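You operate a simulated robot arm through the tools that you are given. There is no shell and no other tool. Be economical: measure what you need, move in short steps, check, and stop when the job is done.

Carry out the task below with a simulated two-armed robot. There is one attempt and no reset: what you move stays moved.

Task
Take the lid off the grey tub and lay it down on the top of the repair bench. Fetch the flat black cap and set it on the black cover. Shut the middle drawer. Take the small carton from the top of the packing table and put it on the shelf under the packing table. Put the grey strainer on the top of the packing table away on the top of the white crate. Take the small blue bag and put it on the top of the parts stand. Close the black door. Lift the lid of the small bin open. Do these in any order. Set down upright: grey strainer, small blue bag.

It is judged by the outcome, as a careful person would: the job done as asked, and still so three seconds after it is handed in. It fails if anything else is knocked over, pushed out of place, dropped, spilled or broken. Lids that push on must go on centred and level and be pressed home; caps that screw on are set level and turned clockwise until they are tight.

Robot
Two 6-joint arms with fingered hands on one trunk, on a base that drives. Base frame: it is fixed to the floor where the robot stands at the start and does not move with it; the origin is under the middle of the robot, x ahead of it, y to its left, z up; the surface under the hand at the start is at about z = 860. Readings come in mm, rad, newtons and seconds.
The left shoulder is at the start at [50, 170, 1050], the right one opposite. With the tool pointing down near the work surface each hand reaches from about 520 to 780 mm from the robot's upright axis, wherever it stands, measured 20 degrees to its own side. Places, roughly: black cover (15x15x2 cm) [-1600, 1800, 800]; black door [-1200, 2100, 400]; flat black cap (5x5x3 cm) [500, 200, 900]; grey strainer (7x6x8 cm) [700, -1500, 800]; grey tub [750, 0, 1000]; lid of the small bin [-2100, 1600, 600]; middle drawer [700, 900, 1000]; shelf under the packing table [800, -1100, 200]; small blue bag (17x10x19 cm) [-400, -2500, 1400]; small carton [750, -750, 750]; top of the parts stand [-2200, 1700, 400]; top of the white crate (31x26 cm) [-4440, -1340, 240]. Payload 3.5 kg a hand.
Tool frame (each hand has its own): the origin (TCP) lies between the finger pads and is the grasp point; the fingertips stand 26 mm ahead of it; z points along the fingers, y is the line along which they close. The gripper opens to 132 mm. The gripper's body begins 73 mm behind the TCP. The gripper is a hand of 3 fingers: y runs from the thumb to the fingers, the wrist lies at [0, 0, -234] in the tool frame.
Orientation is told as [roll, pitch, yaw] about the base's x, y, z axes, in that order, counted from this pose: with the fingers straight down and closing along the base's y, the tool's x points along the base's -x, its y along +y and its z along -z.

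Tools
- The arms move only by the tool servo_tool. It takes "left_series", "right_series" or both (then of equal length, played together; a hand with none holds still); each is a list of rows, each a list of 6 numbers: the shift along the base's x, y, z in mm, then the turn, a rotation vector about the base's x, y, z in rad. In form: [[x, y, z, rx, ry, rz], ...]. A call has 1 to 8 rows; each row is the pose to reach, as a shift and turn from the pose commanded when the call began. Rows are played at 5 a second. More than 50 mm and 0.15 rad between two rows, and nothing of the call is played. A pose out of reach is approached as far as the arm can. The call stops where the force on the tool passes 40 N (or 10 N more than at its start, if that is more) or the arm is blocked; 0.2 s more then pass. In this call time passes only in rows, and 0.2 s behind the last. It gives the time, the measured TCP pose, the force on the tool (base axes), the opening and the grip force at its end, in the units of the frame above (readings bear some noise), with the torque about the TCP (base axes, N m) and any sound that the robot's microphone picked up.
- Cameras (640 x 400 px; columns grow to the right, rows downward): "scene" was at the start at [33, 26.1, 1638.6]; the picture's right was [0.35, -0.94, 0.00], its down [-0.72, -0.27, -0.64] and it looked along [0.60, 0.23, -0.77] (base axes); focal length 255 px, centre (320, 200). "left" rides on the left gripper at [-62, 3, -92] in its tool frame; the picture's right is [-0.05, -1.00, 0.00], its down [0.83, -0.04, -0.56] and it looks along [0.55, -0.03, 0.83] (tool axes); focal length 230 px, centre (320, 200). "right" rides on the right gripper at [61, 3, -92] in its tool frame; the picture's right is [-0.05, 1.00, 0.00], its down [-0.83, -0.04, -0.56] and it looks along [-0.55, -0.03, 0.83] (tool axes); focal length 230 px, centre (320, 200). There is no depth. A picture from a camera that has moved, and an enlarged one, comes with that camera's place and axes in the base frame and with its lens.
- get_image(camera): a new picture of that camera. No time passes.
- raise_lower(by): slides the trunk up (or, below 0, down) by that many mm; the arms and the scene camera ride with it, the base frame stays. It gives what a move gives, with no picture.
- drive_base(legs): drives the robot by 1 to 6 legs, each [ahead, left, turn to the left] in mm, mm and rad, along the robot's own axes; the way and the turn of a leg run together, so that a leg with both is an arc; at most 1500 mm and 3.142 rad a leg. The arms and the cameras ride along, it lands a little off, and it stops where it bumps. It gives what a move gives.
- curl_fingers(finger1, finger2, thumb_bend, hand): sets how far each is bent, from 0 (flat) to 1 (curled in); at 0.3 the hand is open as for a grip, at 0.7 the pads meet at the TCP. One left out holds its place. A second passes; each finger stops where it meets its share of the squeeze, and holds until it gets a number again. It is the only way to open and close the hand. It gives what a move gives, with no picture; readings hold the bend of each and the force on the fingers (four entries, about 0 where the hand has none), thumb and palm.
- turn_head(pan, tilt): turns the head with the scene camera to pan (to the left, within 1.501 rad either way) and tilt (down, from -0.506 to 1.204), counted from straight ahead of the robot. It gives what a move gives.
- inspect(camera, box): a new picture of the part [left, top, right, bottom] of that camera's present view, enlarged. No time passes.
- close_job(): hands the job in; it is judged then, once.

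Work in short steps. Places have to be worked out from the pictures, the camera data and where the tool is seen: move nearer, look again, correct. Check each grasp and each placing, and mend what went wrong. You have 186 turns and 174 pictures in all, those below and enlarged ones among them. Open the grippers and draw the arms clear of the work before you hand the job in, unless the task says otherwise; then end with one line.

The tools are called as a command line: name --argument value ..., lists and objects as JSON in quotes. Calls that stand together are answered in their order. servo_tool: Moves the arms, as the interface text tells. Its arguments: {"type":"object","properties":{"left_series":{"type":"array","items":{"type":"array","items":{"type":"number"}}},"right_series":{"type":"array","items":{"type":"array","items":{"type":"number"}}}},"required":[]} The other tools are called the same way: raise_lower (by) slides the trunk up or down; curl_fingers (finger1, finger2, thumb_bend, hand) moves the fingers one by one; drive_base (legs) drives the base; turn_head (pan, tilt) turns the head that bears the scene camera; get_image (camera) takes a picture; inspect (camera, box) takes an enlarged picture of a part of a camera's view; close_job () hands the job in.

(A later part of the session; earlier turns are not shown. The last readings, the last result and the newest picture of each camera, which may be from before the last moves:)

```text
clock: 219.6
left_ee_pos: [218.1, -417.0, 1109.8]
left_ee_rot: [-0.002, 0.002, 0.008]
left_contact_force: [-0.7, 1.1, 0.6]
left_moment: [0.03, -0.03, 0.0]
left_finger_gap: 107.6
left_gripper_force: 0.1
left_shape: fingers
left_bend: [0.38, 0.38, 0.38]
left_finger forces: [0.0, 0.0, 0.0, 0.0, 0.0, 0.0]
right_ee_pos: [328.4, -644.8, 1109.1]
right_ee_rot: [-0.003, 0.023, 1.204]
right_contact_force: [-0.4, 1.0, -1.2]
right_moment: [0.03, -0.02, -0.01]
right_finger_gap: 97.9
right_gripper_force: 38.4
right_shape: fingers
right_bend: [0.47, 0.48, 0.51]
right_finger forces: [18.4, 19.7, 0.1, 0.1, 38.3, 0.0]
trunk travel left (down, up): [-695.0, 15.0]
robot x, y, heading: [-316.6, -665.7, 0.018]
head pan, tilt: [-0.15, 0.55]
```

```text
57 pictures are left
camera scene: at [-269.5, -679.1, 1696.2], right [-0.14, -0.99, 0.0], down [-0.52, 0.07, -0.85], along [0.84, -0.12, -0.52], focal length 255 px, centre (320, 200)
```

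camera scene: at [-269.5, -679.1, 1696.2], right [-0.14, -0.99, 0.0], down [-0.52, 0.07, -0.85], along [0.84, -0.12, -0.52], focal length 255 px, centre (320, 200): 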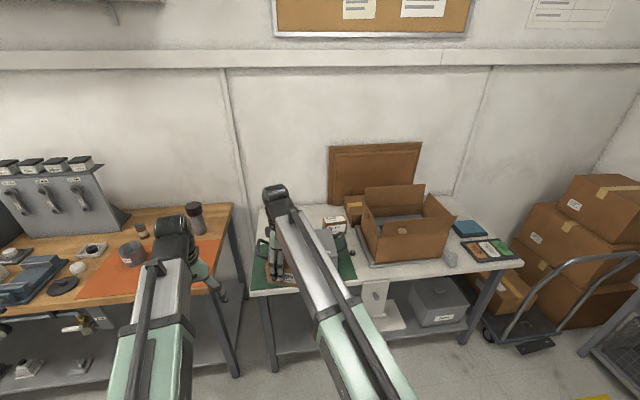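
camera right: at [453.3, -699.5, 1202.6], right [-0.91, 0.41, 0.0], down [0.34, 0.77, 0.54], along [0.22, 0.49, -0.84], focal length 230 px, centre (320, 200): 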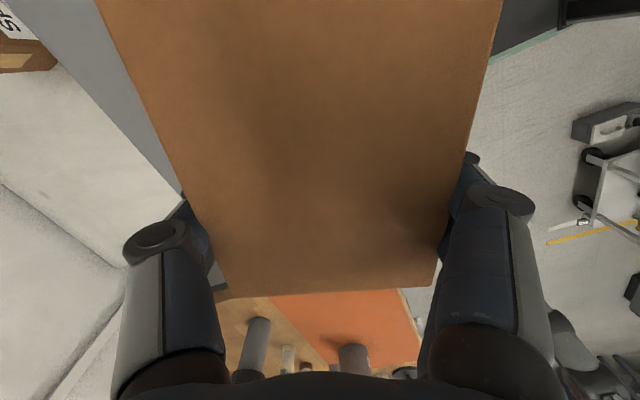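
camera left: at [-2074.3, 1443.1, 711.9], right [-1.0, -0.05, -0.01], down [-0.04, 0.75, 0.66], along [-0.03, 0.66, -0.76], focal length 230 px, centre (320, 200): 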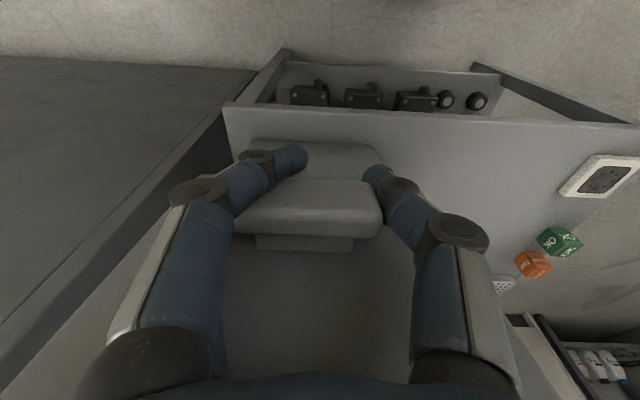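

Limit is 400 per call; lower in two steps and look.

raise_lower --by -400

raise_lower --by -180

turn_head --pan -0.15 --tilt 0.5

get_image --camera "scene"

```text
clock: 223.4
left_ee_pos: [218.2, -417.4, 710.0]
left_ee_rot: [-0.001, 0.002, 0.008]
left_contact_force: [0.7, 0.1, -0.7]
left_moment: [0.01, -0.02, 0.01]
left_finger_gap: 107.8
left_gripper_force: 0.0
left_shape: fingers
left_bend: [0.38, 0.38, 0.38]
left_finger forces: [0.0, 0.0, 0.0, 0.0, 0.0, 0.0]
right_ee_pos: [328.9, -645.0, 709.9]
right_ee_rot: [-0.003, 0.022, 1.204]
right_contact_force: [0.5, 0.1, -1.7]
right_moment: [0.04, -0.01, -0.02]
right_finger_gap: 97.7
right_gripper_force: 37.4
right_shape: fingers
right_bend: [0.47, 0.48, 0.51]
right_finger forces: [18.6, 19.6, 0.1, 0.1, 38.4, 0.0]
trunk travel left (down, up): [-295.0, 415.0]
robot x, y, heading: [-317.2, -668.3, 0.013]
head pan, tilt: [-0.15, 0.55]
```

```text
clock: 225.4
left_ee_pos: [218.9, -417.3, 528.8]
left_ee_rot: [-0.001, 0.003, 0.008]
left_contact_force: [-0.9, 0.7, -0.8]
left_moment: [0.0, -0.01, 0.03]
left_finger_gap: 107.7
left_gripper_force: 0.2
left_shape: fingers
left_bend: [0.38, 0.38, 0.38]
left_finger forces: [0.0, 0.0, 0.0, 0.1, 0.0, 0.1]
right_ee_pos: [328.7, -645.3, 528.1]
right_ee_rot: [-0.003, 0.023, 1.205]
right_contact_force: [0.0, -0.9, -1.9]
right_moment: [0.03, -0.03, 0.0]
right_finger_gap: 97.8
right_gripper_force: 38.1
right_shape: fingers
right_bend: [0.47, 0.48, 0.51]
right_finger forces: [18.6, 19.6, 0.0, 0.0, 38.3, 0.1]
trunk travel left (down, up): [-115.0, 595.0]
robot x, y, heading: [-324.1, -667.2, 0.013]
head pan, tilt: [-0.15, 0.55]
```

```text
clock: 226.0
left_ee_pos: [217.4, -417.1, 530.0]
left_ee_rot: [-0.001, 0.001, 0.009]
left_contact_force: [-0.4, -0.1, -0.1]
left_moment: [0.0, -0.04, 0.02]
left_finger_gap: 108.0
left_gripper_force: 0.0
left_shape: fingers
left_bend: [0.38, 0.38, 0.38]
left_finger forces: [0.0, 0.0, 0.0, 0.0, 0.1, 0.0]
right_ee_pos: [329.5, -645.5, 528.2]
right_ee_rot: [0.0, 0.023, 1.204]
right_contact_force: [0.2, -0.5, -1.3]
right_moment: [0.04, -0.01, -0.03]
right_finger_gap: 97.8
right_gripper_force: 38.5
right_shape: fingers
right_bend: [0.47, 0.48, 0.51]
right_finger forces: [18.5, 19.6, 0.1, 0.0, 38.3, 0.0]
trunk travel left (down, up): [-115.0, 595.0]
robot x, y, heading: [-320.0, -665.1, 0.009]
head pan, tilt: [-0.15, 0.499]
```

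```text
56 pictures are left
camera scene: at [-268.3, -679.2, 1120.9], right [-0.14, -0.99, 0.0], down [-0.47, 0.07, -0.88], along [0.87, -0.12, -0.48], focal length 255 px, centre (320, 200)
```

scene: 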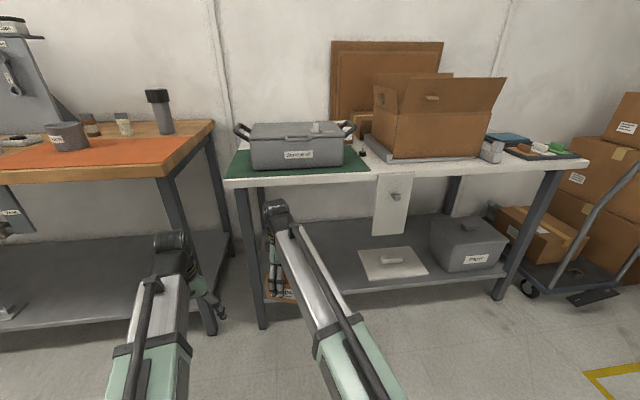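

The shelf is at z≈215, front edge x≈520; free between the left leg (y −508) and the white plate (y −1007). I lower the carton, pull the left hand back, and line up to y≈−720.

raise_lower --by -80

servo_tool --right_series '[[0, 0, -30, 0, 0, 0], [0, 0, -60, 0, 0, 0], [0, 0, -90, 0, 0, 0], [0, 0, -110, 0, 0, 0]]' --left_series '[[-20, 15, 30, 0, 0, 0], [-40, 30, 60, 0, 0, 0], [-60, 40, 90, 0, 0, 0], [-75, 50, 120, 0, 0, 0]]'

drive_base --legs '[[0, -75, 0], [150, 0, 0]]'

get_image --camera "scene"

get_image --camera "right"

```text
clock: 227.2
left_ee_pos: [218.0, -417.7, 449.6]
left_ee_rot: [-0.002, 0.003, 0.008]
left_contact_force: [-0.9, -0.4, 0.1]
left_moment: [0.0, -0.02, 0.01]
left_finger_gap: 107.8
left_gripper_force: 0.0
left_shape: fingers
left_bend: [0.38, 0.38, 0.38]
left_finger forces: [0.0, 0.1, 0.1, 0.0, 0.0, 0.0]
right_ee_pos: [328.1, -645.2, 448.5]
right_ee_rot: [-0.004, 0.022, 1.203]
right_contact_force: [0.2, 0.0, -1.8]
right_moment: [0.0, 0.02, -0.03]
right_finger_gap: 97.8
right_gripper_force: 38.7
right_shape: fingers
right_bend: [0.47, 0.48, 0.51]
right_finger forces: [18.5, 19.4, 0.0, 0.0, 38.3, 0.0]
trunk travel left (down, up): [-35.0, 675.0]
robot x, y, heading: [-318.5, -668.3, 0.011]
head pan, tilt: [-0.15, 0.499]
```

```text
clock: 228.2
left_ee_pos: [160.0, -365.4, 532.7]
left_ee_rot: [0.001, -0.007, 0.009]
left_contact_force: [-0.3, 0.5, -0.2]
left_moment: [0.01, 0.02, -0.04]
left_finger_gap: 107.9
left_gripper_force: 0.1
left_shape: fingers
left_bend: [0.38, 0.38, 0.38]
left_finger forces: [0.0, 0.0, 0.0, 0.1, 0.0, 0.1]
left hand out of reach, approached as far as the arm can: row 3, 4
right_ee_pos: [329.6, -646.9, 339.9]
right_ee_rot: [-0.003, 0.021, 1.203]
right_contact_force: [-0.3, 0.5, -1.3]
right_moment: [0.02, 0.01, 0.0]
right_finger_gap: 98.0
right_gripper_force: 38.3
right_shape: fingers
right_bend: [0.47, 0.48, 0.51]
right_finger forces: [18.4, 19.4, 0.1, 0.0, 38.1, 0.1]
trunk travel left (down, up): [-35.0, 675.0]
robot x, y, heading: [-323.6, -662.1, 0.011]
head pan, tilt: [-0.15, 0.499]
```

```text
clock: 230.2
left_ee_pos: [310.4, -439.6, 532.0]
left_ee_rot: [0.001, -0.007, 0.006]
left_contact_force: [-0.3, 0.2, -0.4]
left_moment: [0.01, 0.01, -0.01]
left_finger_gap: 107.9
left_gripper_force: 0.0
left_shape: fingers
left_bend: [0.38, 0.38, 0.38]
left_finger forces: [0.0, 0.0, 0.0, 0.0, 0.0, 0.0]
right_ee_pos: [479.4, -721.2, 339.7]
right_ee_rot: [-0.003, 0.024, 1.202]
right_contact_force: [-0.3, -0.1, -1.8]
right_moment: [0.0, -0.01, -0.01]
right_finger_gap: 97.9
right_gripper_force: 38.2
right_shape: fingers
right_bend: [0.47, 0.48, 0.51]
right_finger forces: [18.4, 19.4, 0.0, 0.0, 38.1, 0.0]
trunk travel left (down, up): [-35.0, 675.0]
robot x, y, heading: [-168.2, -740.0, 0.011]
head pan, tilt: [-0.15, 0.499]
```

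```text
55 pictures are left
camera scene: at [-117.8, -752.8, 1040.9], right [-0.14, -0.99, 0.0], down [-0.47, 0.07, -0.88], along [0.87, -0.12, -0.48], focal length 255 px, centre (320, 200)
```

scene: 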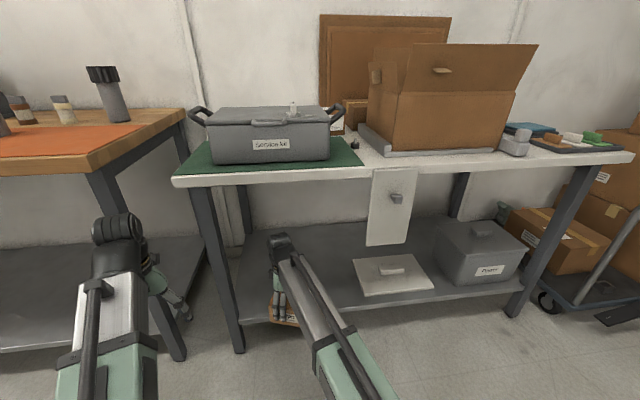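

```text
54 pictures are left
camera right: at [453.7, -776.3, 433.1], right [-0.91, 0.41, 0.0], down [0.34, 0.77, 0.54], along [0.22, 0.49, -0.84], focal length 230 px, centre (320, 200)
```

right: 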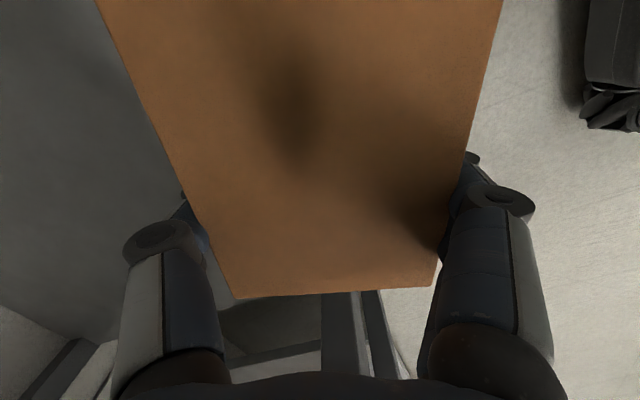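

Clear. Drive in 145 mm so the carton is over the shelf.

drive_base --legs '[[145, 0, 0]]'

get_image --camera "scene"

```text
clock: 231.5
left_ee_pos: [456.5, -437.9, 531.8]
left_ee_rot: [0.001, -0.008, 0.008]
left_contact_force: [-0.4, -1.0, 0.1]
left_moment: [0.01, -0.02, -0.02]
left_finger_gap: 107.5
left_gripper_force: 0.0
left_shape: fingers
left_bend: [0.38, 0.38, 0.38]
left_finger forces: [0.1, 0.1, 0.1, 0.0, 0.0, 0.1]
right_ee_pos: [623.6, -719.6, 339.0]
right_ee_rot: [-0.002, 0.024, 1.204]
right_contact_force: [0.1, -0.8, -1.8]
right_moment: [0.01, 0.01, -0.01]
right_finger_gap: 97.9
right_gripper_force: 37.8
right_shape: fingers
right_bend: [0.47, 0.48, 0.51]
right_finger forces: [18.3, 19.5, 0.1, 0.1, 38.1, 0.1]
trunk travel left (down, up): [-35.0, 675.0]
robot x, y, heading: [-22.8, -739.0, 0.01]
head pan, tilt: [-0.15, 0.499]
```

```text
53 pictures are left
camera scene: at [26.7, -751.3, 1040.9], right [-0.14, -0.99, 0.0], down [-0.47, 0.07, -0.88], along [0.87, -0.12, -0.48], focal length 255 px, centre (320, 200)
```

scene: 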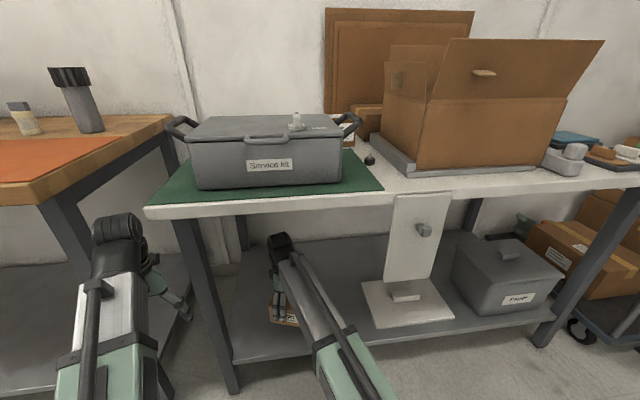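

The carton is inside over the shelf. Lower until it touches.

servo_tool --right_series '[[0, 0, -25, 0, 0, 0], [0, 0, -45, 0, 0, 0], [0, 0, -58, 0, 0, 0], [0, 0, -68, 0, 0, 0], [0, 0, -78, 0, 0, 0], [0, 0, -88, 0, 0, 0], [0, 0, -98, 0, 0, 0]]'

inspect --camera "scene" --box '[200, 200, 400, 380]'

```text
clock: 233.0
left_ee_pos: [454.4, -438.4, 532.2]
left_ee_rot: [0.003, -0.009, 0.005]
left_contact_force: [-0.1, 0.7, -0.2]
left_moment: [-0.02, 0.0, -0.02]
left_finger_gap: 107.4
left_gripper_force: 0.1
left_shape: fingers
left_bend: [0.38, 0.38, 0.38]
left_finger forces: [0.1, 0.0, 0.0, 0.1, 0.1, 0.0]
right_ee_pos: [626.1, -718.5, 256.9]
right_ee_rot: [-0.011, 0.017, 1.201]
right_contact_force: [-4.9, -2.9, 22.5]
right_moment: [0.15, 0.72, 0.12]
right_finger_gap: 97.8
right_gripper_force: 34.6
right_shape: fingers
right_bend: [0.49, 0.5, 0.53]
right_finger forces: [18.2, 19.0, 0.0, 0.1, 32.7, 0.0]
trunk travel left (down, up): [-35.0, 675.0]
robot x, y, heading: [-25.4, -736.1, 0.009]
head pan, tilt: [-0.15, 0.499]
stopped in row 7 (right hand): the force on the tool passed its limit at 47 N (the readings are from after the stop); the commanded pose is now the measured one
```

```text
2.22 times, centred on (300, 290) of scene
camera zoom: at [25.2, -751.4, 1041.2], right [-0.14, -0.99, 0.0], down [-0.47, 0.07, -0.88], along [0.87, -0.12, -0.48], focal length 566 px, centre (364, 0)
```

zoom: 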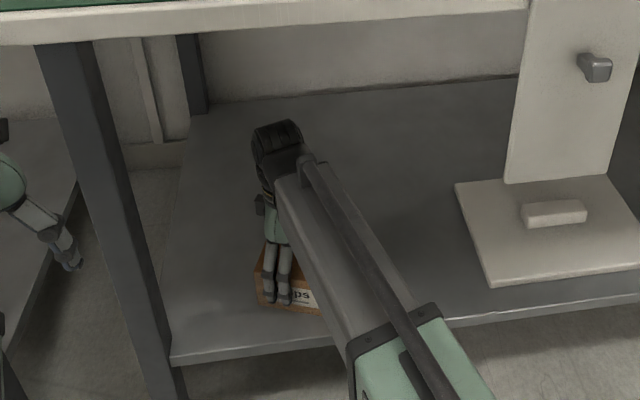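

The carton rests on the shelf, well inside. Release, lift and back out.

servo_tool --right_series '[[0, 0, 3, 0, 0, 0]]'

curl_fingers --hand "right" --finger1 0.3 --finger2 0.3 --thumb_bend 0.3

servo_tool --right_series '[[0, 0, 15, 0, 0, 0], [0, 0, 50, 0, 0, 0], [0, 0, 90, 0, 0, 0], [0, 0, 120, 0, 0, 0]]'

get_image --camera "right"

```text
clock: 233.4
left_ee_pos: [455.4, -438.5, 532.4]
left_ee_rot: [0.002, -0.009, 0.007]
left_contact_force: [-0.7, -0.7, 0.3]
left_moment: [-0.01, 0.0, 0.03]
left_finger_gap: 107.8
left_gripper_force: 0.1
left_shape: fingers
left_bend: [0.38, 0.38, 0.38]
left_finger forces: [0.1, 0.1, 0.0, 0.1, 0.0, 0.0]
right_ee_pos: [625.6, -718.6, 256.5]
right_ee_rot: [-0.009, 0.017, 1.201]
right_contact_force: [-0.4, -0.2, 17.7]
right_moment: [0.09, 0.65, 0.15]
right_finger_gap: 97.9
right_gripper_force: 34.6
right_shape: fingers
right_bend: [0.49, 0.5, 0.53]
right_finger forces: [17.5, 18.3, 0.1, 0.1, 33.8, 0.1]
trunk travel left (down, up): [-35.0, 675.0]
robot x, y, heading: [-27.3, -736.1, 0.01]
head pan, tilt: [-0.15, 0.499]
```

```text
clock: 234.4
left_ee_pos: [456.2, -436.3, 531.9]
left_ee_rot: [0.002, -0.006, 0.007]
left_contact_force: [0.6, -0.4, -0.4]
left_moment: [0.03, 0.0, 0.03]
left_finger_gap: 107.5
left_gripper_force: 0.1
left_shape: fingers
left_bend: [0.38, 0.38, 0.38]
left_finger forces: [0.1, 0.0, 0.1, 0.0, 0.1, 0.0]
right_ee_pos: [624.4, -719.4, 255.9]
right_ee_rot: [-0.008, 0.015, 1.205]
right_contact_force: [-0.2, -0.8, 0.0]
right_moment: [-0.01, -0.01, -0.02]
right_finger_gap: 133.8
right_gripper_force: 0.0
right_shape: fingers
right_bend: [0.3, 0.3, 0.3]
right_finger forces: [0.0, 0.0, 0.0, 0.0, 0.1, 0.0]
trunk travel left (down, up): [-35.0, 675.0]
robot x, y, heading: [-27.8, -737.6, 0.009]
head pan, tilt: [-0.15, 0.499]
```

```text
clock: 235.4
left_ee_pos: [456.2, -438.1, 532.5]
left_ee_rot: [0.003, -0.008, 0.007]
left_contact_force: [0.3, 0.5, -0.1]
left_moment: [-0.02, -0.06, 0.02]
left_finger_gap: 107.6
left_gripper_force: 0.1
left_shape: fingers
left_bend: [0.38, 0.38, 0.38]
left_finger forces: [0.0, 0.1, 0.0, 0.0, 0.0, 0.0]
right_ee_pos: [624.9, -718.9, 379.2]
right_ee_rot: [-0.008, 0.019, 1.201]
right_contact_force: [-0.6, 0.0, -0.4]
right_moment: [-0.03, -0.01, 0.0]
right_finger_gap: 134.0
right_gripper_force: 0.1
right_shape: fingers
right_bend: [0.3, 0.3, 0.3]
right_finger forces: [0.1, 0.0, 0.0, 0.1, 0.0, 0.1]
trunk travel left (down, up): [-35.0, 675.0]
robot x, y, heading: [-24.0, -735.9, 0.012]
head pan, tilt: [-0.15, 0.499]
```

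```text
51 pictures are left
camera right: at [598.4, -774.6, 472.6], right [-0.91, 0.41, -0.01], down [0.34, 0.77, 0.54], along [0.23, 0.49, -0.84], focal length 230 px, centre (320, 200)
```

right: 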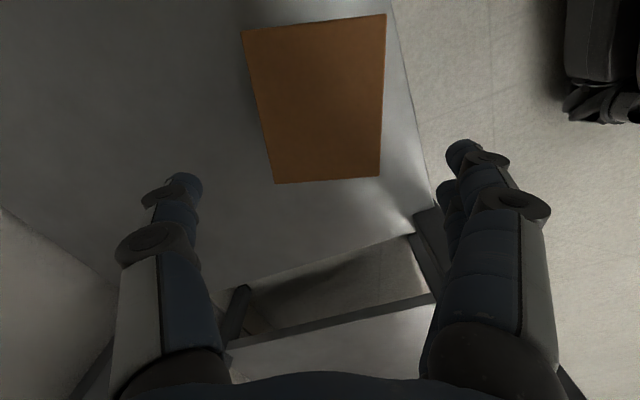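

Carton placed. Back out, raise the trunk, rotate the right hand to yaw≈0 and head for the strainer at about (490, −1370).

drive_base --legs '[[-260, 0, 0]]'

raise_lower --by 400

raise_lower --by 265

servo_tool --right_series '[[0, -25, 0, 0, 0, -0.15], [0, -50, 0, 0, 0, -0.3], [0, -75, 0, 0, 0, -0.45], [0, -100, 0, 0, 0, -0.6], [0, -125, 0, 0, 0, -0.75], [0, -150, 0, 0, 0, -0.9], [0, -175, 0, 0, 0, -1.05], [0, -190, 0, 0, 0, -1.2]]'

drive_base --legs '[[0, -430, 0], [100, 0, 0]]'

turn_head --pan -0.3 --tilt 0.8

get_image --camera "scene"

get_image --camera "right"

```text
clock: 237.3
left_ee_pos: [190.7, -441.5, 530.9]
left_ee_rot: [0.0, -0.007, 0.006]
left_contact_force: [0.4, -0.1, 0.3]
left_moment: [-0.01, 0.01, 0.0]
left_finger_gap: 107.7
left_gripper_force: 0.0
left_shape: fingers
left_bend: [0.38, 0.38, 0.38]
left_finger forces: [0.1, 0.0, 0.1, 0.0, 0.0, 0.0]
right_ee_pos: [359.4, -721.2, 378.7]
right_ee_rot: [-0.009, 0.018, 1.201]
right_contact_force: [0.8, 0.0, 0.3]
right_moment: [0.01, 0.0, 0.03]
right_finger_gap: 134.2
right_gripper_force: 0.0
right_shape: fingers
right_bend: [0.3, 0.3, 0.3]
right_finger forces: [0.0, 0.1, 0.0, 0.0, 0.0, 0.1]
trunk travel left (down, up): [-35.0, 675.0]
robot x, y, heading: [-293.5, -739.2, 0.011]
head pan, tilt: [-0.15, 0.499]
```

```text
clock: 241.2
left_ee_pos: [191.8, -441.6, 931.1]
left_ee_rot: [0.003, -0.006, 0.007]
left_contact_force: [-0.4, 0.3, 0.6]
left_moment: [-0.04, -0.01, -0.01]
left_finger_gap: 107.9
left_gripper_force: 0.1
left_shape: fingers
left_bend: [0.38, 0.38, 0.38]
left_finger forces: [0.1, 0.0, 0.1, 0.0, 0.0, 0.1]
right_ee_pos: [359.4, -721.4, 778.5]
right_ee_rot: [-0.007, 0.018, 1.203]
right_contact_force: [-0.4, 0.0, -0.4]
right_moment: [0.0, -0.01, 0.01]
right_finger_gap: 134.0
right_gripper_force: 0.0
right_shape: fingers
right_bend: [0.3, 0.3, 0.3]
right_finger forces: [0.0, 0.0, 0.0, 0.1, 0.0, 0.0]
trunk travel left (down, up): [-435.0, 275.0]
robot x, y, heading: [-286.0, -739.1, 0.016]
head pan, tilt: [-0.15, 0.499]
```

```text
clock: 243.9
left_ee_pos: [190.1, -441.1, 1196.4]
left_ee_rot: [0.002, -0.006, 0.008]
left_contact_force: [0.0, 0.0, -0.6]
left_moment: [0.02, 0.02, 0.05]
left_finger_gap: 107.9
left_gripper_force: 0.1
left_shape: fingers
left_bend: [0.38, 0.38, 0.38]
left_finger forces: [0.0, 0.0, 0.0, 0.0, 0.0, 0.0]
right_ee_pos: [359.7, -721.1, 1043.8]
right_ee_rot: [-0.006, 0.019, 1.201]
right_contact_force: [-0.5, 0.0, -0.7]
right_moment: [0.02, -0.01, 0.01]
right_finger_gap: 134.4
right_gripper_force: 0.2
right_shape: fingers
right_bend: [0.3, 0.3, 0.3]
right_finger forces: [0.0, 0.0, 0.0, 0.1, 0.0, 0.1]
trunk travel left (down, up): [-700.0, 10.0]
robot x, y, heading: [-287.4, -738.2, 0.007]
head pan, tilt: [-0.15, 0.499]
```

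```text
clock: 245.7
left_ee_pos: [190.7, -441.3, 1197.0]
left_ee_rot: [0.002, -0.008, 0.005]
left_contact_force: [0.0, -0.6, -0.8]
left_moment: [0.02, -0.01, 0.0]
left_finger_gap: 107.6
left_gripper_force: 0.0
left_shape: fingers
left_bend: [0.38, 0.38, 0.38]
left_finger forces: [0.1, 0.0, 0.0, 0.0, 0.1, 0.1]
right_ee_pos: [358.7, -911.8, 1044.1]
right_ee_rot: [-0.009, 0.019, 0.0]
right_contact_force: [-0.4, 0.3, -0.8]
right_moment: [0.0, 0.0, 0.03]
right_finger_gap: 133.7
right_gripper_force: 0.1
right_shape: fingers
right_bend: [0.3, 0.3, 0.3]
right_finger forces: [0.0, 0.0, 0.0, 0.1, 0.1, 0.0]
trunk travel left (down, up): [-700.0, 10.0]
robot x, y, heading: [-289.5, -738.8, 0.009]
head pan, tilt: [-0.15, 0.499]
```

```text
clock: 249.0
left_ee_pos: [296.8, -864.0, 1195.4]
left_ee_rot: [0.0, -0.006, 0.012]
left_contact_force: [0.4, 0.2, 0.0]
left_moment: [0.02, 0.05, -0.03]
left_finger_gap: 107.6
left_gripper_force: 0.0
left_shape: fingers
left_bend: [0.38, 0.38, 0.38]
left_finger forces: [0.1, 0.0, 0.0, 0.0, 0.0, 0.0]
right_ee_pos: [468.4, -1333.3, 1043.2]
right_ee_rot: [-0.009, 0.019, 0.011]
right_contact_force: [0.0, 1.2, -0.4]
right_moment: [0.02, 0.02, -0.02]
right_finger_gap: 134.0
right_gripper_force: 0.1
right_shape: fingers
right_bend: [0.3, 0.3, 0.3]
right_finger forces: [0.1, 0.0, 0.1, 0.0, 0.1, 0.0]
trunk travel left (down, up): [-700.0, 10.0]
robot x, y, heading: [-180.6, -1166.8, 0.017]
head pan, tilt: [-0.15, 0.499]
```

```text
clock: 249.8
left_ee_pos: [295.5, -863.0, 1196.5]
left_ee_rot: [0.003, -0.007, 0.014]
left_contact_force: [-0.3, 0.7, 0.9]
left_moment: [-0.01, -0.02, 0.01]
left_finger_gap: 107.7
left_gripper_force: 0.1
left_shape: fingers
left_bend: [0.38, 0.38, 0.38]
left_finger forces: [0.0, 0.0, 0.0, 0.1, 0.1, 0.0]
right_ee_pos: [466.3, -1334.4, 1043.6]
right_ee_rot: [-0.01, 0.017, 0.009]
right_contact_force: [0.4, 0.1, 0.1]
right_moment: [0.01, 0.01, 0.02]
right_finger_gap: 133.5
right_gripper_force: 0.1
right_shape: fingers
right_bend: [0.3, 0.3, 0.3]
right_finger forces: [0.1, 0.0, 0.1, 0.1, 0.1, 0.0]
trunk travel left (down, up): [-700.0, 10.0]
robot x, y, heading: [-185.1, -1163.5, 0.022]
head pan, tilt: [-0.3, 0.799]
```

```text
50 pictures are left
camera scene: at [-143.9, -1190.0, 1680.0], right [-0.28, -0.96, 0.0], down [-0.69, 0.2, -0.7], along [0.67, -0.19, -0.72], focal length 255 px, centre (320, 200)
```

scene: 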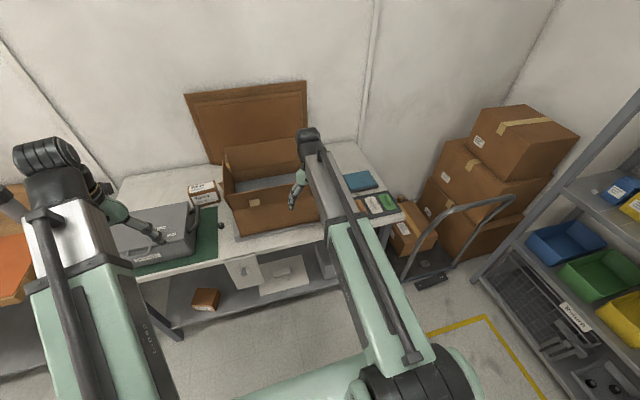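

```text
49 pictures are left
camera right: at [406.2, -1331.4, 1137.8], right [0.04, 1.0, -0.01], down [0.84, -0.03, 0.54], along [0.54, -0.03, -0.84], focal length 230 px, centre (320, 200)
```

right: 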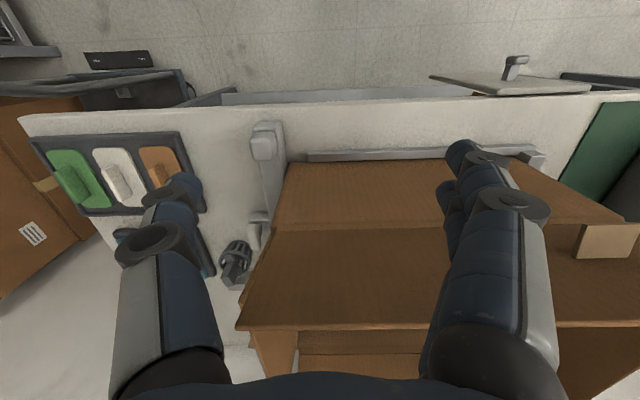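

The grey ribbed piece right of the open box at ~(709, −1499) is the strainer. Zoom in.

inspect --camera "right" --box '[190, 200, 290, 310]'

```text
3.64 times, centred on (240, 255) of right
camera zoom: at [406.2, -1331.4, 1137.8], right [0.04, 1.0, -0.01], down [0.84, -0.03, 0.54], along [0.54, -0.03, -0.84], focal length 837 px, centre (611, 0)
```

zoom: 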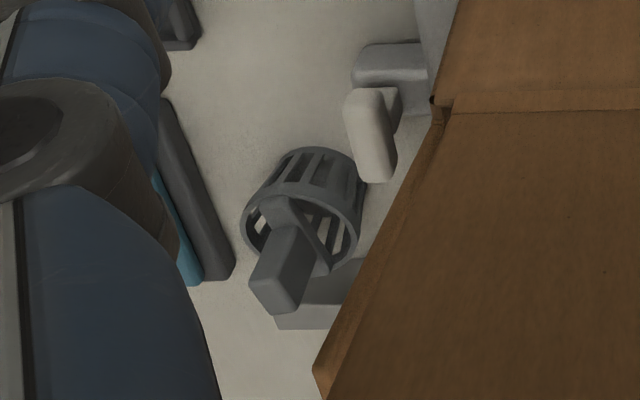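

I set the robot opposite the strainer (drive 275 mm right), turn the right hand to yaw 1.5 (closing along x), and move the left hand out of the way of the box flaps.

drive_base --legs '[[0, -275, 0]]'

servo_tool --right_series '[[0, 15, 0, 0, 0, 0.14], [0, 30, 0, 0, 0, 0.28], [0, 45, 0, 0, 0, 0.42], [0, 60, 0, 0, 0, 0.56], [0, 75, 0, 0, 0, 0.7], [0, 90, 0, 0, 0, 0.84], [0, 105, 0, 0, 0, 0.98], [0, 115, 0, 0, 0, 1.12]]' --left_series '[[0, 15, 0, 0, 0, 0], [0, 30, 0, 0, 0, 0], [0, 45, 0, 0, 0, 0], [0, 60, 0, 0, 0, 0], [0, 75, 0, 0, 0, 0], [0, 90, 0, 0, 0, 0], [0, 100, 0, 0, 0, 0], [0, 100, 0, 0, 0, 0]]'

servo_tool --right_series '[[0, 0, 10, 0, 0, 0.14], [0, 0, 20, 0, 0, 0.28], [0, 0, 30, 0, 0, 0.42]]'

drive_base --legs '[[170, 0, 0]]'

get_image --camera "right"

get_image --camera "scene"

```text
clock: 251.8
left_ee_pos: [300.7, -1144.4, 1197.6]
left_ee_rot: [0.004, -0.007, 0.009]
left_contact_force: [-0.2, -1.0, 0.2]
left_moment: [0.05, 0.01, -0.03]
left_finger_gap: 107.4
left_gripper_force: 0.0
left_shape: fingers
left_bend: [0.38, 0.38, 0.38]
left_finger forces: [0.0, 0.1, 0.0, 0.1, 0.1, 0.1]
right_ee_pos: [470.4, -1616.2, 1042.6]
right_ee_rot: [-0.006, 0.018, 0.004]
right_contact_force: [0.0, -0.7, 0.5]
right_moment: [0.04, 0.0, -0.03]
right_finger_gap: 134.0
right_gripper_force: 0.1
right_shape: fingers
right_bend: [0.3, 0.3, 0.3]
right_finger forces: [0.1, 0.0, 0.0, 0.1, 0.1, 0.1]
trunk travel left (down, up): [-700.0, 10.0]
robot x, y, heading: [-182.6, -1444.3, 0.009]
head pan, tilt: [-0.3, 0.799]
```

```text
clock: 253.6
left_ee_pos: [301.2, -1041.5, 1196.0]
left_ee_rot: [0.002, -0.007, 0.01]
left_contact_force: [-0.1, 0.5, 0.5]
left_moment: [-0.03, -0.02, 0.01]
left_finger_gap: 107.7
left_gripper_force: 0.1
left_shape: fingers
left_bend: [0.38, 0.38, 0.38]
left_finger forces: [0.1, 0.0, 0.0, 0.1, 0.1, 0.1]
right_ee_pos: [471.3, -1500.1, 1045.4]
right_ee_rot: [-0.01, 0.016, 1.127]
right_contact_force: [0.6, 1.1, -0.8]
right_moment: [0.03, -0.01, -0.04]
right_finger_gap: 133.9
right_gripper_force: 0.1
right_shape: fingers
right_bend: [0.3, 0.3, 0.3]
right_finger forces: [0.1, 0.0, 0.1, 0.0, 0.0, 0.0]
trunk travel left (down, up): [-700.0, 10.0]
robot x, y, heading: [-181.7, -1442.2, 0.012]
head pan, tilt: [-0.3, 0.799]
```

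```text
clock: 254.4
left_ee_pos: [301.8, -1041.8, 1197.5]
left_ee_rot: [0.002, -0.007, 0.009]
left_contact_force: [-0.6, 0.2, -0.4]
left_moment: [-0.02, 0.01, -0.02]
left_finger_gap: 107.8
left_gripper_force: 0.0
left_shape: fingers
left_bend: [0.38, 0.38, 0.38]
left_finger forces: [0.0, 0.0, 0.0, 0.0, 0.1, 0.0]
right_ee_pos: [470.0, -1499.0, 1075.1]
right_ee_rot: [-0.009, 0.017, 1.547]
right_contact_force: [-0.7, -0.3, 0.1]
right_moment: [0.02, 0.02, -0.02]
right_finger_gap: 134.1
right_gripper_force: 0.1
right_shape: fingers
right_bend: [0.3, 0.3, 0.3]
right_finger forces: [0.1, 0.1, 0.1, 0.0, 0.0, 0.1]
trunk travel left (down, up): [-700.0, 10.0]
robot x, y, heading: [-178.5, -1442.8, 0.016]
head pan, tilt: [-0.3, 0.799]
```

```text
clock: 255.8
left_ee_pos: [472.9, -1041.6, 1196.3]
left_ee_rot: [0.001, -0.007, 0.007]
left_contact_force: [0.7, 0.4, 0.5]
left_moment: [0.06, 0.05, 0.01]
left_finger_gap: 107.8
left_gripper_force: 0.1
left_shape: fingers
left_bend: [0.38, 0.38, 0.38]
left_finger forces: [0.0, 0.1, 0.1, 0.1, 0.0, 0.0]
right_ee_pos: [641.3, -1497.6, 1073.7]
right_ee_rot: [-0.007, 0.017, 1.542]
right_contact_force: [0.0, 0.1, 0.9]
right_moment: [0.04, 0.02, 0.02]
right_finger_gap: 134.0
right_gripper_force: 0.2
right_shape: fingers
right_bend: [0.3, 0.3, 0.3]
right_finger forces: [0.0, 0.1, 0.0, 0.0, 0.0, 0.1]
trunk travel left (down, up): [-700.0, 10.0]
robot x, y, heading: [-12.3, -1439.6, 0.008]
head pan, tilt: [-0.3, 0.799]
```

```text
47 pictures are left
camera right: at [635.3, -1558.1, 1167.2], right [-1.0, 0.08, -0.01], down [0.06, 0.84, 0.54], along [0.05, 0.54, -0.84], focal length 230 px, centre (320, 200)
```

right: 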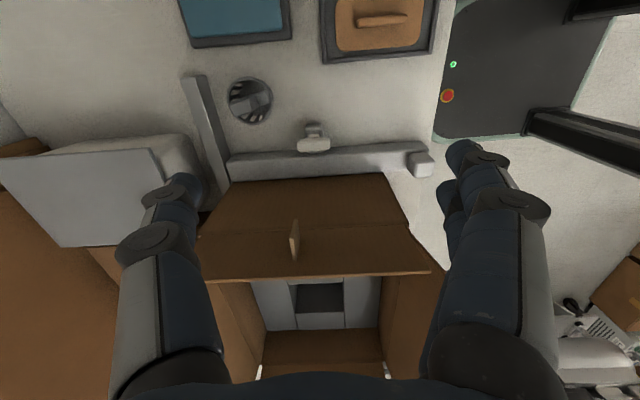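

```text
46 pictures are left
camera scene: at [32.5, -1465.3, 1679.9], right [-0.28, -0.96, 0.0], down [-0.69, 0.2, -0.7], along [0.67, -0.2, -0.72], focal length 255 px, centre (320, 200)
```

scene: 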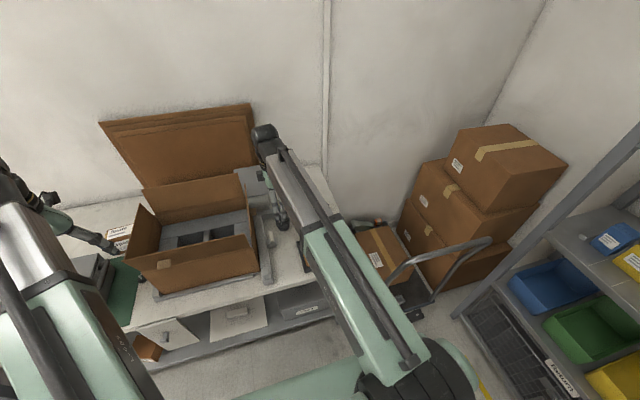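

Strainer clearly visible, open space around. I move the right hand above it (~(718, −1508)) and look again closer.

servo_tool --right_series '[[25, -3, -15, 0, 0, 0], [50, -6, -35, 0, 0, 0], [77, -10, -65, 0, 0, 0], [77, -10, -95, 0, 0, 0]]'

get_image --camera "right"

```text
clock: 256.8
left_ee_pos: [472.6, -1041.6, 1196.8]
left_ee_rot: [0.002, -0.006, 0.007]
left_contact_force: [0.0, 0.3, -0.1]
left_moment: [0.0, 0.0, -0.01]
left_finger_gap: 107.6
left_gripper_force: 0.1
left_shape: fingers
left_bend: [0.38, 0.38, 0.38]
left_finger forces: [0.0, 0.1, 0.1, 0.0, 0.0, 0.0]
right_ee_pos: [717.1, -1507.9, 979.6]
right_ee_rot: [-0.011, 0.017, 1.543]
right_contact_force: [0.1, 0.0, -0.9]
right_moment: [0.0, 0.0, 0.01]
right_finger_gap: 133.9
right_gripper_force: 0.1
right_shape: fingers
right_bend: [0.3, 0.3, 0.3]
right_finger forces: [0.1, 0.0, 0.0, 0.0, 0.1, 0.0]
trunk travel left (down, up): [-700.0, 10.0]
robot x, y, heading: [-9.7, -1441.5, 0.009]
head pan, tilt: [-0.3, 0.799]
```

```text
45 pictures are left
camera right: at [710.3, -1569.1, 1073.3], right [-1.0, 0.08, -0.01], down [0.06, 0.84, 0.54], along [0.05, 0.54, -0.84], focal length 230 px, centre (320, 200)
```

right: 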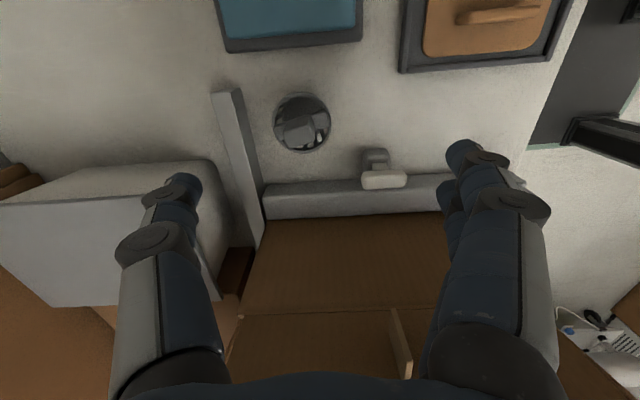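

Triangulation: strainer ring top at z≈828, centre (737, −1510), Ø61 (table ≈750). Preclose to ~94 mm, drive 40 mm nearer, and descend.

curl_fingers --hand "right" --finger1 0.41 --finger2 0.41 --thumb_bend 0.41

drive_base --legs '[[40, 0, 0]]'

servo_tool --right_series '[[-10, -1, -30, 0, 0, 0], [-20, -2, -60, 0, 0, 0], [-20, -2, -100, 0, 0, 0]]'

get_image --camera "right"

```text
clock: 257.8
left_ee_pos: [471.5, -1041.8, 1195.2]
left_ee_rot: [0.001, -0.007, 0.006]
left_contact_force: [0.6, -0.3, 0.1]
left_moment: [0.0, -0.02, -0.01]
left_finger_gap: 108.0
left_gripper_force: 0.2
left_shape: fingers
left_bend: [0.38, 0.38, 0.38]
left_finger forces: [0.0, 0.1, 0.1, 0.0, 0.0, 0.1]
right_ee_pos: [716.9, -1508.2, 979.8]
right_ee_rot: [-0.009, 0.019, 1.542]
right_contact_force: [-0.2, 0.4, -0.7]
right_moment: [0.0, 0.01, -0.02]
right_finger_gap: 98.8
right_gripper_force: 0.1
right_shape: fingers
right_bend: [0.41, 0.41, 0.41]
right_finger forces: [0.0, 0.1, 0.0, 0.0, 0.0, 0.0]
trunk travel left (down, up): [-700.0, 10.0]
robot x, y, heading: [-9.2, -1438.7, 0.005]
head pan, tilt: [-0.3, 0.799]
```

```text
clock: 258.7
left_ee_pos: [514.6, -1041.2, 1196.4]
left_ee_rot: [0.004, -0.006, 0.006]
left_contact_force: [0.4, -0.6, -0.3]
left_moment: [-0.01, 0.08, 0.0]
left_finger_gap: 107.7
left_gripper_force: 0.0
left_shape: fingers
left_bend: [0.38, 0.38, 0.38]
left_finger forces: [0.0, 0.0, 0.0, 0.0, 0.0, 0.0]
right_ee_pos: [758.0, -1507.4, 978.8]
right_ee_rot: [-0.006, 0.016, 1.542]
right_contact_force: [0.9, 0.1, -0.5]
right_moment: [-0.02, 0.04, 0.03]
right_finger_gap: 98.7
right_gripper_force: 0.0
right_shape: fingers
right_bend: [0.41, 0.41, 0.41]
right_finger forces: [0.0, 0.0, 0.0, 0.0, 0.1, 0.0]
trunk travel left (down, up): [-700.0, 10.0]
robot x, y, heading: [35.1, -1437.1, 0.014]
head pan, tilt: [-0.3, 0.799]
```

```text
clock: 259.5
left_ee_pos: [513.0, -1041.4, 1195.8]
left_ee_rot: [0.004, -0.007, 0.006]
left_contact_force: [0.0, 0.5, -0.5]
left_moment: [0.01, 0.01, 0.0]
left_finger_gap: 107.9
left_gripper_force: 0.1
left_shape: fingers
left_bend: [0.38, 0.38, 0.38]
left_finger forces: [0.0, 0.0, 0.0, 0.0, 0.0, 0.0]
right_ee_pos: [737.0, -1508.9, 880.5]
right_ee_rot: [-0.008, 0.018, 1.542]
right_contact_force: [-0.3, -1.1, -0.7]
right_moment: [-0.02, 0.01, 0.01]
right_finger_gap: 98.9
right_gripper_force: 0.0
right_shape: fingers
right_bend: [0.41, 0.41, 0.41]
right_finger forces: [0.1, 0.0, 0.0, 0.0, 0.0, 0.0]
trunk travel left (down, up): [-700.0, 10.0]
robot x, y, heading: [30.0, -1443.1, 0.011]
head pan, tilt: [-0.3, 0.799]
```

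```text
44 pictures are left
camera right: at [729.8, -1569.9, 973.8], right [-1.0, 0.08, -0.01], down [0.06, 0.84, 0.54], along [0.05, 0.54, -0.84], focal length 230 px, centre (320, 200)
```

right: 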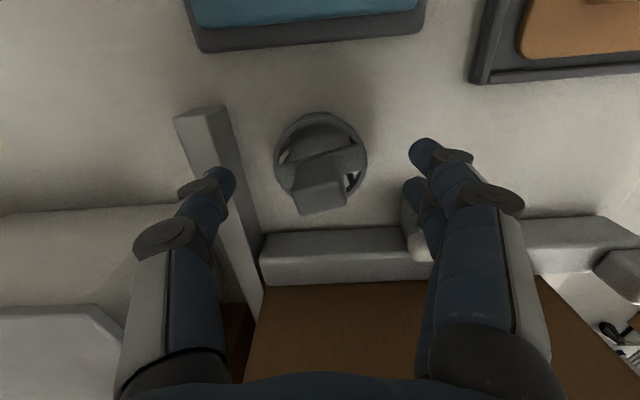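

Centred. Descend to TCP z≈802 and close.

servo_tool --right_series '[[0, -2, -30, 0, 0, 0], [0, -2, -60, 0, 0, 0], [0, -2, -78, 0, 0, 0]]'

curl_fingers --hand "right" --finger1 0.62 --finger2 0.62 --thumb_bend 0.62

servo_tool --right_series '[[0, 0, 20, 0, 0, 0], [0, 0, 60, 0, 0, 0], [0, 0, 100, 0, 0, 0], [0, 0, 145, 0, 0, 0]]'

get_image --camera "right"

```text
clock: 260.1
left_ee_pos: [512.7, -1040.6, 1196.8]
left_ee_rot: [0.002, -0.006, 0.007]
left_contact_force: [0.6, 0.9, 0.3]
left_moment: [0.0, 0.03, 0.01]
left_finger_gap: 107.5
left_gripper_force: 0.1
left_shape: fingers
left_bend: [0.38, 0.38, 0.38]
left_finger forces: [0.1, 0.0, 0.1, 0.0, 0.0, 0.1]
right_ee_pos: [736.8, -1510.2, 830.6]
right_ee_rot: [-0.015, 0.018, 1.543]
right_contact_force: [-11.4, -1.0, 19.0]
right_moment: [0.03, -0.41, -0.01]
right_finger_gap: 95.2
right_gripper_force: 13.6
right_shape: fingers
right_bend: [0.4, 0.4, 0.43]
right_finger forces: [1.7, 3.4, 0.0, 0.0, 21.3, 0.1]
trunk travel left (down, up): [-700.0, 10.0]
robot x, y, heading: [33.2, -1438.6, 0.012]
head pan, tilt: [-0.3, 0.799]
stopped in row 3 (right hand): the force on the tool passed its limit at 58 N (the readings are from after the stop); the commanded pose is now the measured one
```

```text
clock: 261.1
left_ee_pos: [510.9, -1040.8, 1196.7]
left_ee_rot: [0.002, -0.009, 0.006]
left_contact_force: [-0.2, 0.0, 0.0]
left_moment: [0.01, -0.01, 0.02]
left_finger_gap: 107.5
left_gripper_force: 0.1
left_shape: fingers
left_bend: [0.38, 0.38, 0.38]
left_finger forces: [0.1, 0.0, 0.0, 0.1, 0.0, 0.0]
right_ee_pos: [738.1, -1510.2, 832.9]
right_ee_rot: [-0.018, 0.015, 1.543]
right_contact_force: [-5.4, 0.3, 21.9]
right_moment: [0.27, 0.97, 0.09]
right_finger_gap: 44.2
right_gripper_force: 16.5
right_shape: fingers
right_bend: [0.57, 0.58, 0.6]
right_finger forces: [6.7, 20.6, 0.0, 0.0, 5.4, 0.1]
trunk travel left (down, up): [-700.0, 10.0]
robot x, y, heading: [30.1, -1442.8, 0.008]
head pan, tilt: [-0.3, 0.799]
stopped (right hand): the force on the tool passed its limit at 41 N (the readings are from after the stop); the commanded pose is now the measured one
```

```text
clock: 262.1
left_ee_pos: [511.5, -1040.3, 1196.0]
left_ee_rot: [0.0, -0.007, 0.006]
left_contact_force: [-0.7, 0.8, -0.2]
left_moment: [0.0, 0.02, 0.02]
left_finger_gap: 107.5
left_gripper_force: 0.0
left_shape: fingers
left_bend: [0.38, 0.38, 0.38]
left_finger forces: [0.0, 0.0, 0.1, 0.0, 0.1, 0.0]
right_ee_pos: [740.3, -1508.7, 976.6]
right_ee_rot: [-0.016, 0.017, 1.544]
right_contact_force: [-0.8, -1.2, -0.4]
right_moment: [0.05, -0.01, -0.03]
right_finger_gap: 44.1
right_gripper_force: 7.6
right_shape: fingers
right_bend: [0.58, 0.56, 0.59]
right_finger forces: [2.9, 5.0, 0.0, 0.0, 7.6, 0.0]
trunk travel left (down, up): [-700.0, 10.0]
robot x, y, heading: [32.1, -1439.7, 0.011]
head pan, tilt: [-0.3, 0.799]
```

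```text
43 pictures are left
camera right: at [731.9, -1569.9, 1070.1], right [-1.0, 0.08, -0.02], down [0.06, 0.84, 0.54], along [0.06, 0.54, -0.84], focal length 230 px, centre (320, 200)
```

right: 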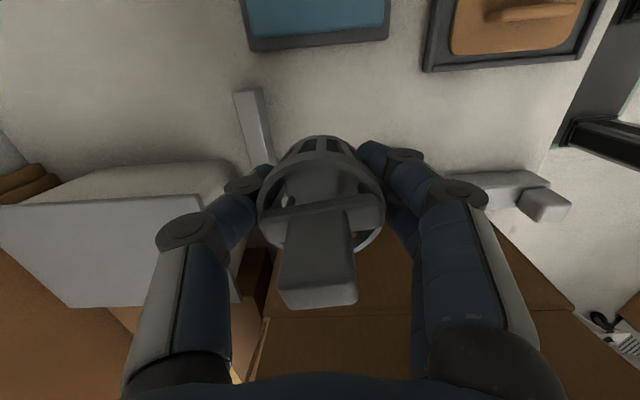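

The strainer is held upright at its lower body. Tighten a bit, raise and back away.

curl_fingers --hand "right" --finger1 0.66 --finger2 0.66 --thumb_bend 0.66

servo_tool --right_series '[[0, 0, 40, 0, 0, 0], [-10, 0, 80, 0, 0, 0], [-30, 0, 120, 0, 0, 0]]'

drive_base --legs '[[-430, 0, 0]]'

turn_head --pan -1.4 --tilt 0.2

get_image --camera "scene"

```text
clock: 263.1
left_ee_pos: [513.2, -1041.4, 1195.8]
left_ee_rot: [0.002, -0.006, 0.008]
left_contact_force: [0.2, -0.1, -0.5]
left_moment: [0.0, 0.02, -0.02]
left_finger_gap: 107.6
left_gripper_force: 0.0
left_shape: fingers
left_bend: [0.38, 0.38, 0.38]
left_finger forces: [0.0, 0.0, 0.0, 0.0, 0.0, 0.2]
right_ee_pos: [739.0, -1509.5, 975.4]
right_ee_rot: [-0.014, 0.018, 1.543]
right_contact_force: [-0.2, -0.7, -0.8]
right_moment: [0.0, 0.01, 0.03]
right_finger_gap: 43.2
right_gripper_force: 13.1
right_shape: fingers
right_bend: [0.58, 0.56, 0.61]
right_finger forces: [5.5, 7.4, 0.0, 0.0, 12.4, 0.0]
trunk travel left (down, up): [-700.0, 10.0]
robot x, y, heading: [31.2, -1441.1, 0.004]
head pan, tilt: [-0.3, 0.799]
```

```text
clock: 263.9
left_ee_pos: [511.5, -1041.1, 1196.1]
left_ee_rot: [0.002, -0.007, 0.006]
left_contact_force: [1.1, 0.5, 0.0]
left_moment: [-0.01, -0.05, -0.01]
left_finger_gap: 107.7
left_gripper_force: 0.0
left_shape: fingers
left_bend: [0.38, 0.38, 0.38]
left_finger forces: [0.0, 0.0, 0.0, 0.1, 0.0, 0.1]
right_ee_pos: [707.7, -1509.6, 1093.4]
right_ee_rot: [-0.016, 0.017, 1.542]
right_contact_force: [-0.8, -0.2, 0.5]
right_moment: [0.02, 0.03, -0.01]
right_finger_gap: 43.3
right_gripper_force: 12.7
right_shape: fingers
right_bend: [0.58, 0.56, 0.61]
right_finger forces: [5.5, 7.3, 0.2, 0.0, 12.3, 0.0]
trunk travel left (down, up): [-700.0, 10.0]
robot x, y, heading: [32.5, -1439.5, 0.009]
head pan, tilt: [-0.3, 0.799]
```

```text
clock: 266.5
left_ee_pos: [81.1, -1043.8, 1198.8]
left_ee_rot: [0.003, -0.009, 0.011]
left_contact_force: [-0.7, 0.8, 0.6]
left_moment: [0.0, -0.04, 0.02]
left_finger_gap: 107.5
left_gripper_force: 0.1
left_shape: fingers
left_bend: [0.38, 0.38, 0.38]
left_finger forces: [0.0, 0.1, 0.1, 0.0, 0.1, 0.1]
right_ee_pos: [279.9, -1513.7, 1093.7]
right_ee_rot: [-0.016, 0.017, 1.546]
right_contact_force: [-0.3, 0.4, 0.4]
right_moment: [0.01, -0.04, -0.01]
right_finger_gap: 43.2
right_gripper_force: 13.0
right_shape: fingers
right_bend: [0.58, 0.56, 0.61]
right_finger forces: [5.6, 7.5, 0.0, 0.1, 12.4, 0.0]
trunk travel left (down, up): [-700.0, 10.0]
robot x, y, heading: [-395.2, -1446.8, 0.015]
head pan, tilt: [-0.3, 0.799]
```

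```text
clock: 267.8
left_ee_pos: [82.7, -1043.2, 1196.6]
left_ee_rot: [0.002, -0.005, 0.011]
left_contact_force: [-0.3, 0.8, 0.2]
left_moment: [-0.02, 0.04, -0.04]
left_finger_gap: 107.9
left_gripper_force: 0.0
left_shape: fingers
left_bend: [0.38, 0.38, 0.38]
left_finger forces: [0.1, 0.1, 0.0, 0.0, 0.1, 0.0]
right_ee_pos: [279.3, -1512.3, 1093.5]
right_ee_rot: [-0.016, 0.017, 1.548]
right_contact_force: [0.7, 1.5, -0.2]
right_moment: [-0.04, -0.03, 0.01]
right_finger_gap: 43.4
right_gripper_force: 13.0
right_shape: fingers
right_bend: [0.58, 0.56, 0.61]
right_finger forces: [5.6, 7.3, 0.0, 0.0, 12.4, 0.0]
trunk travel left (down, up): [-700.0, 10.0]
robot x, y, heading: [-399.0, -1447.7, 0.016]
head pan, tilt: [-1.4, 0.201]
```

```text
42 pictures are left
camera scene: at [-419.0, -1539.3, 1733.5], right [-0.98, -0.19, 0.0], down [-0.04, 0.2, -0.98], along [0.18, -0.96, -0.2], focal length 255 px, centre (320, 200)
```

scene: 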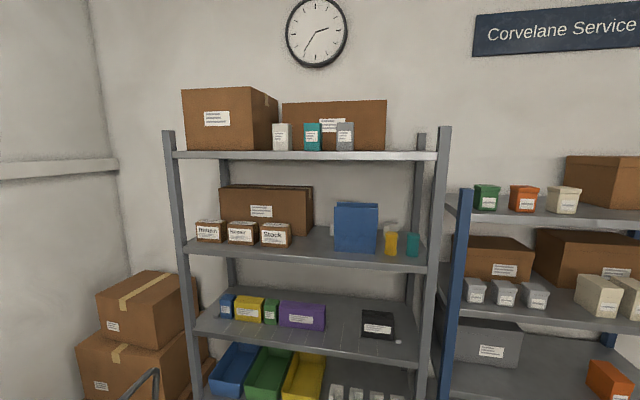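

Zoom on the blue bag.

inspect --camera "scene" --box '[290, 140, 440, 280]'

```text
2.86 times, centred on (365, 210) of scene
camera zoom: at [-419.0, -1539.3, 1733.5], right [-0.98, -0.19, 0.0], down [-0.04, 0.2, -0.98], along [0.18, -0.96, -0.2], focal length 728 px, centre (191, 171)
```

zoom: 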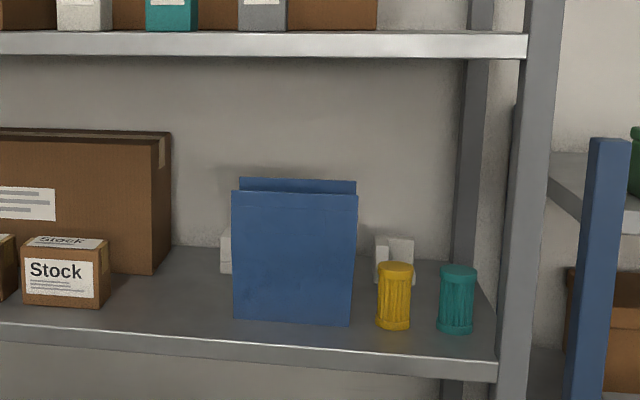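

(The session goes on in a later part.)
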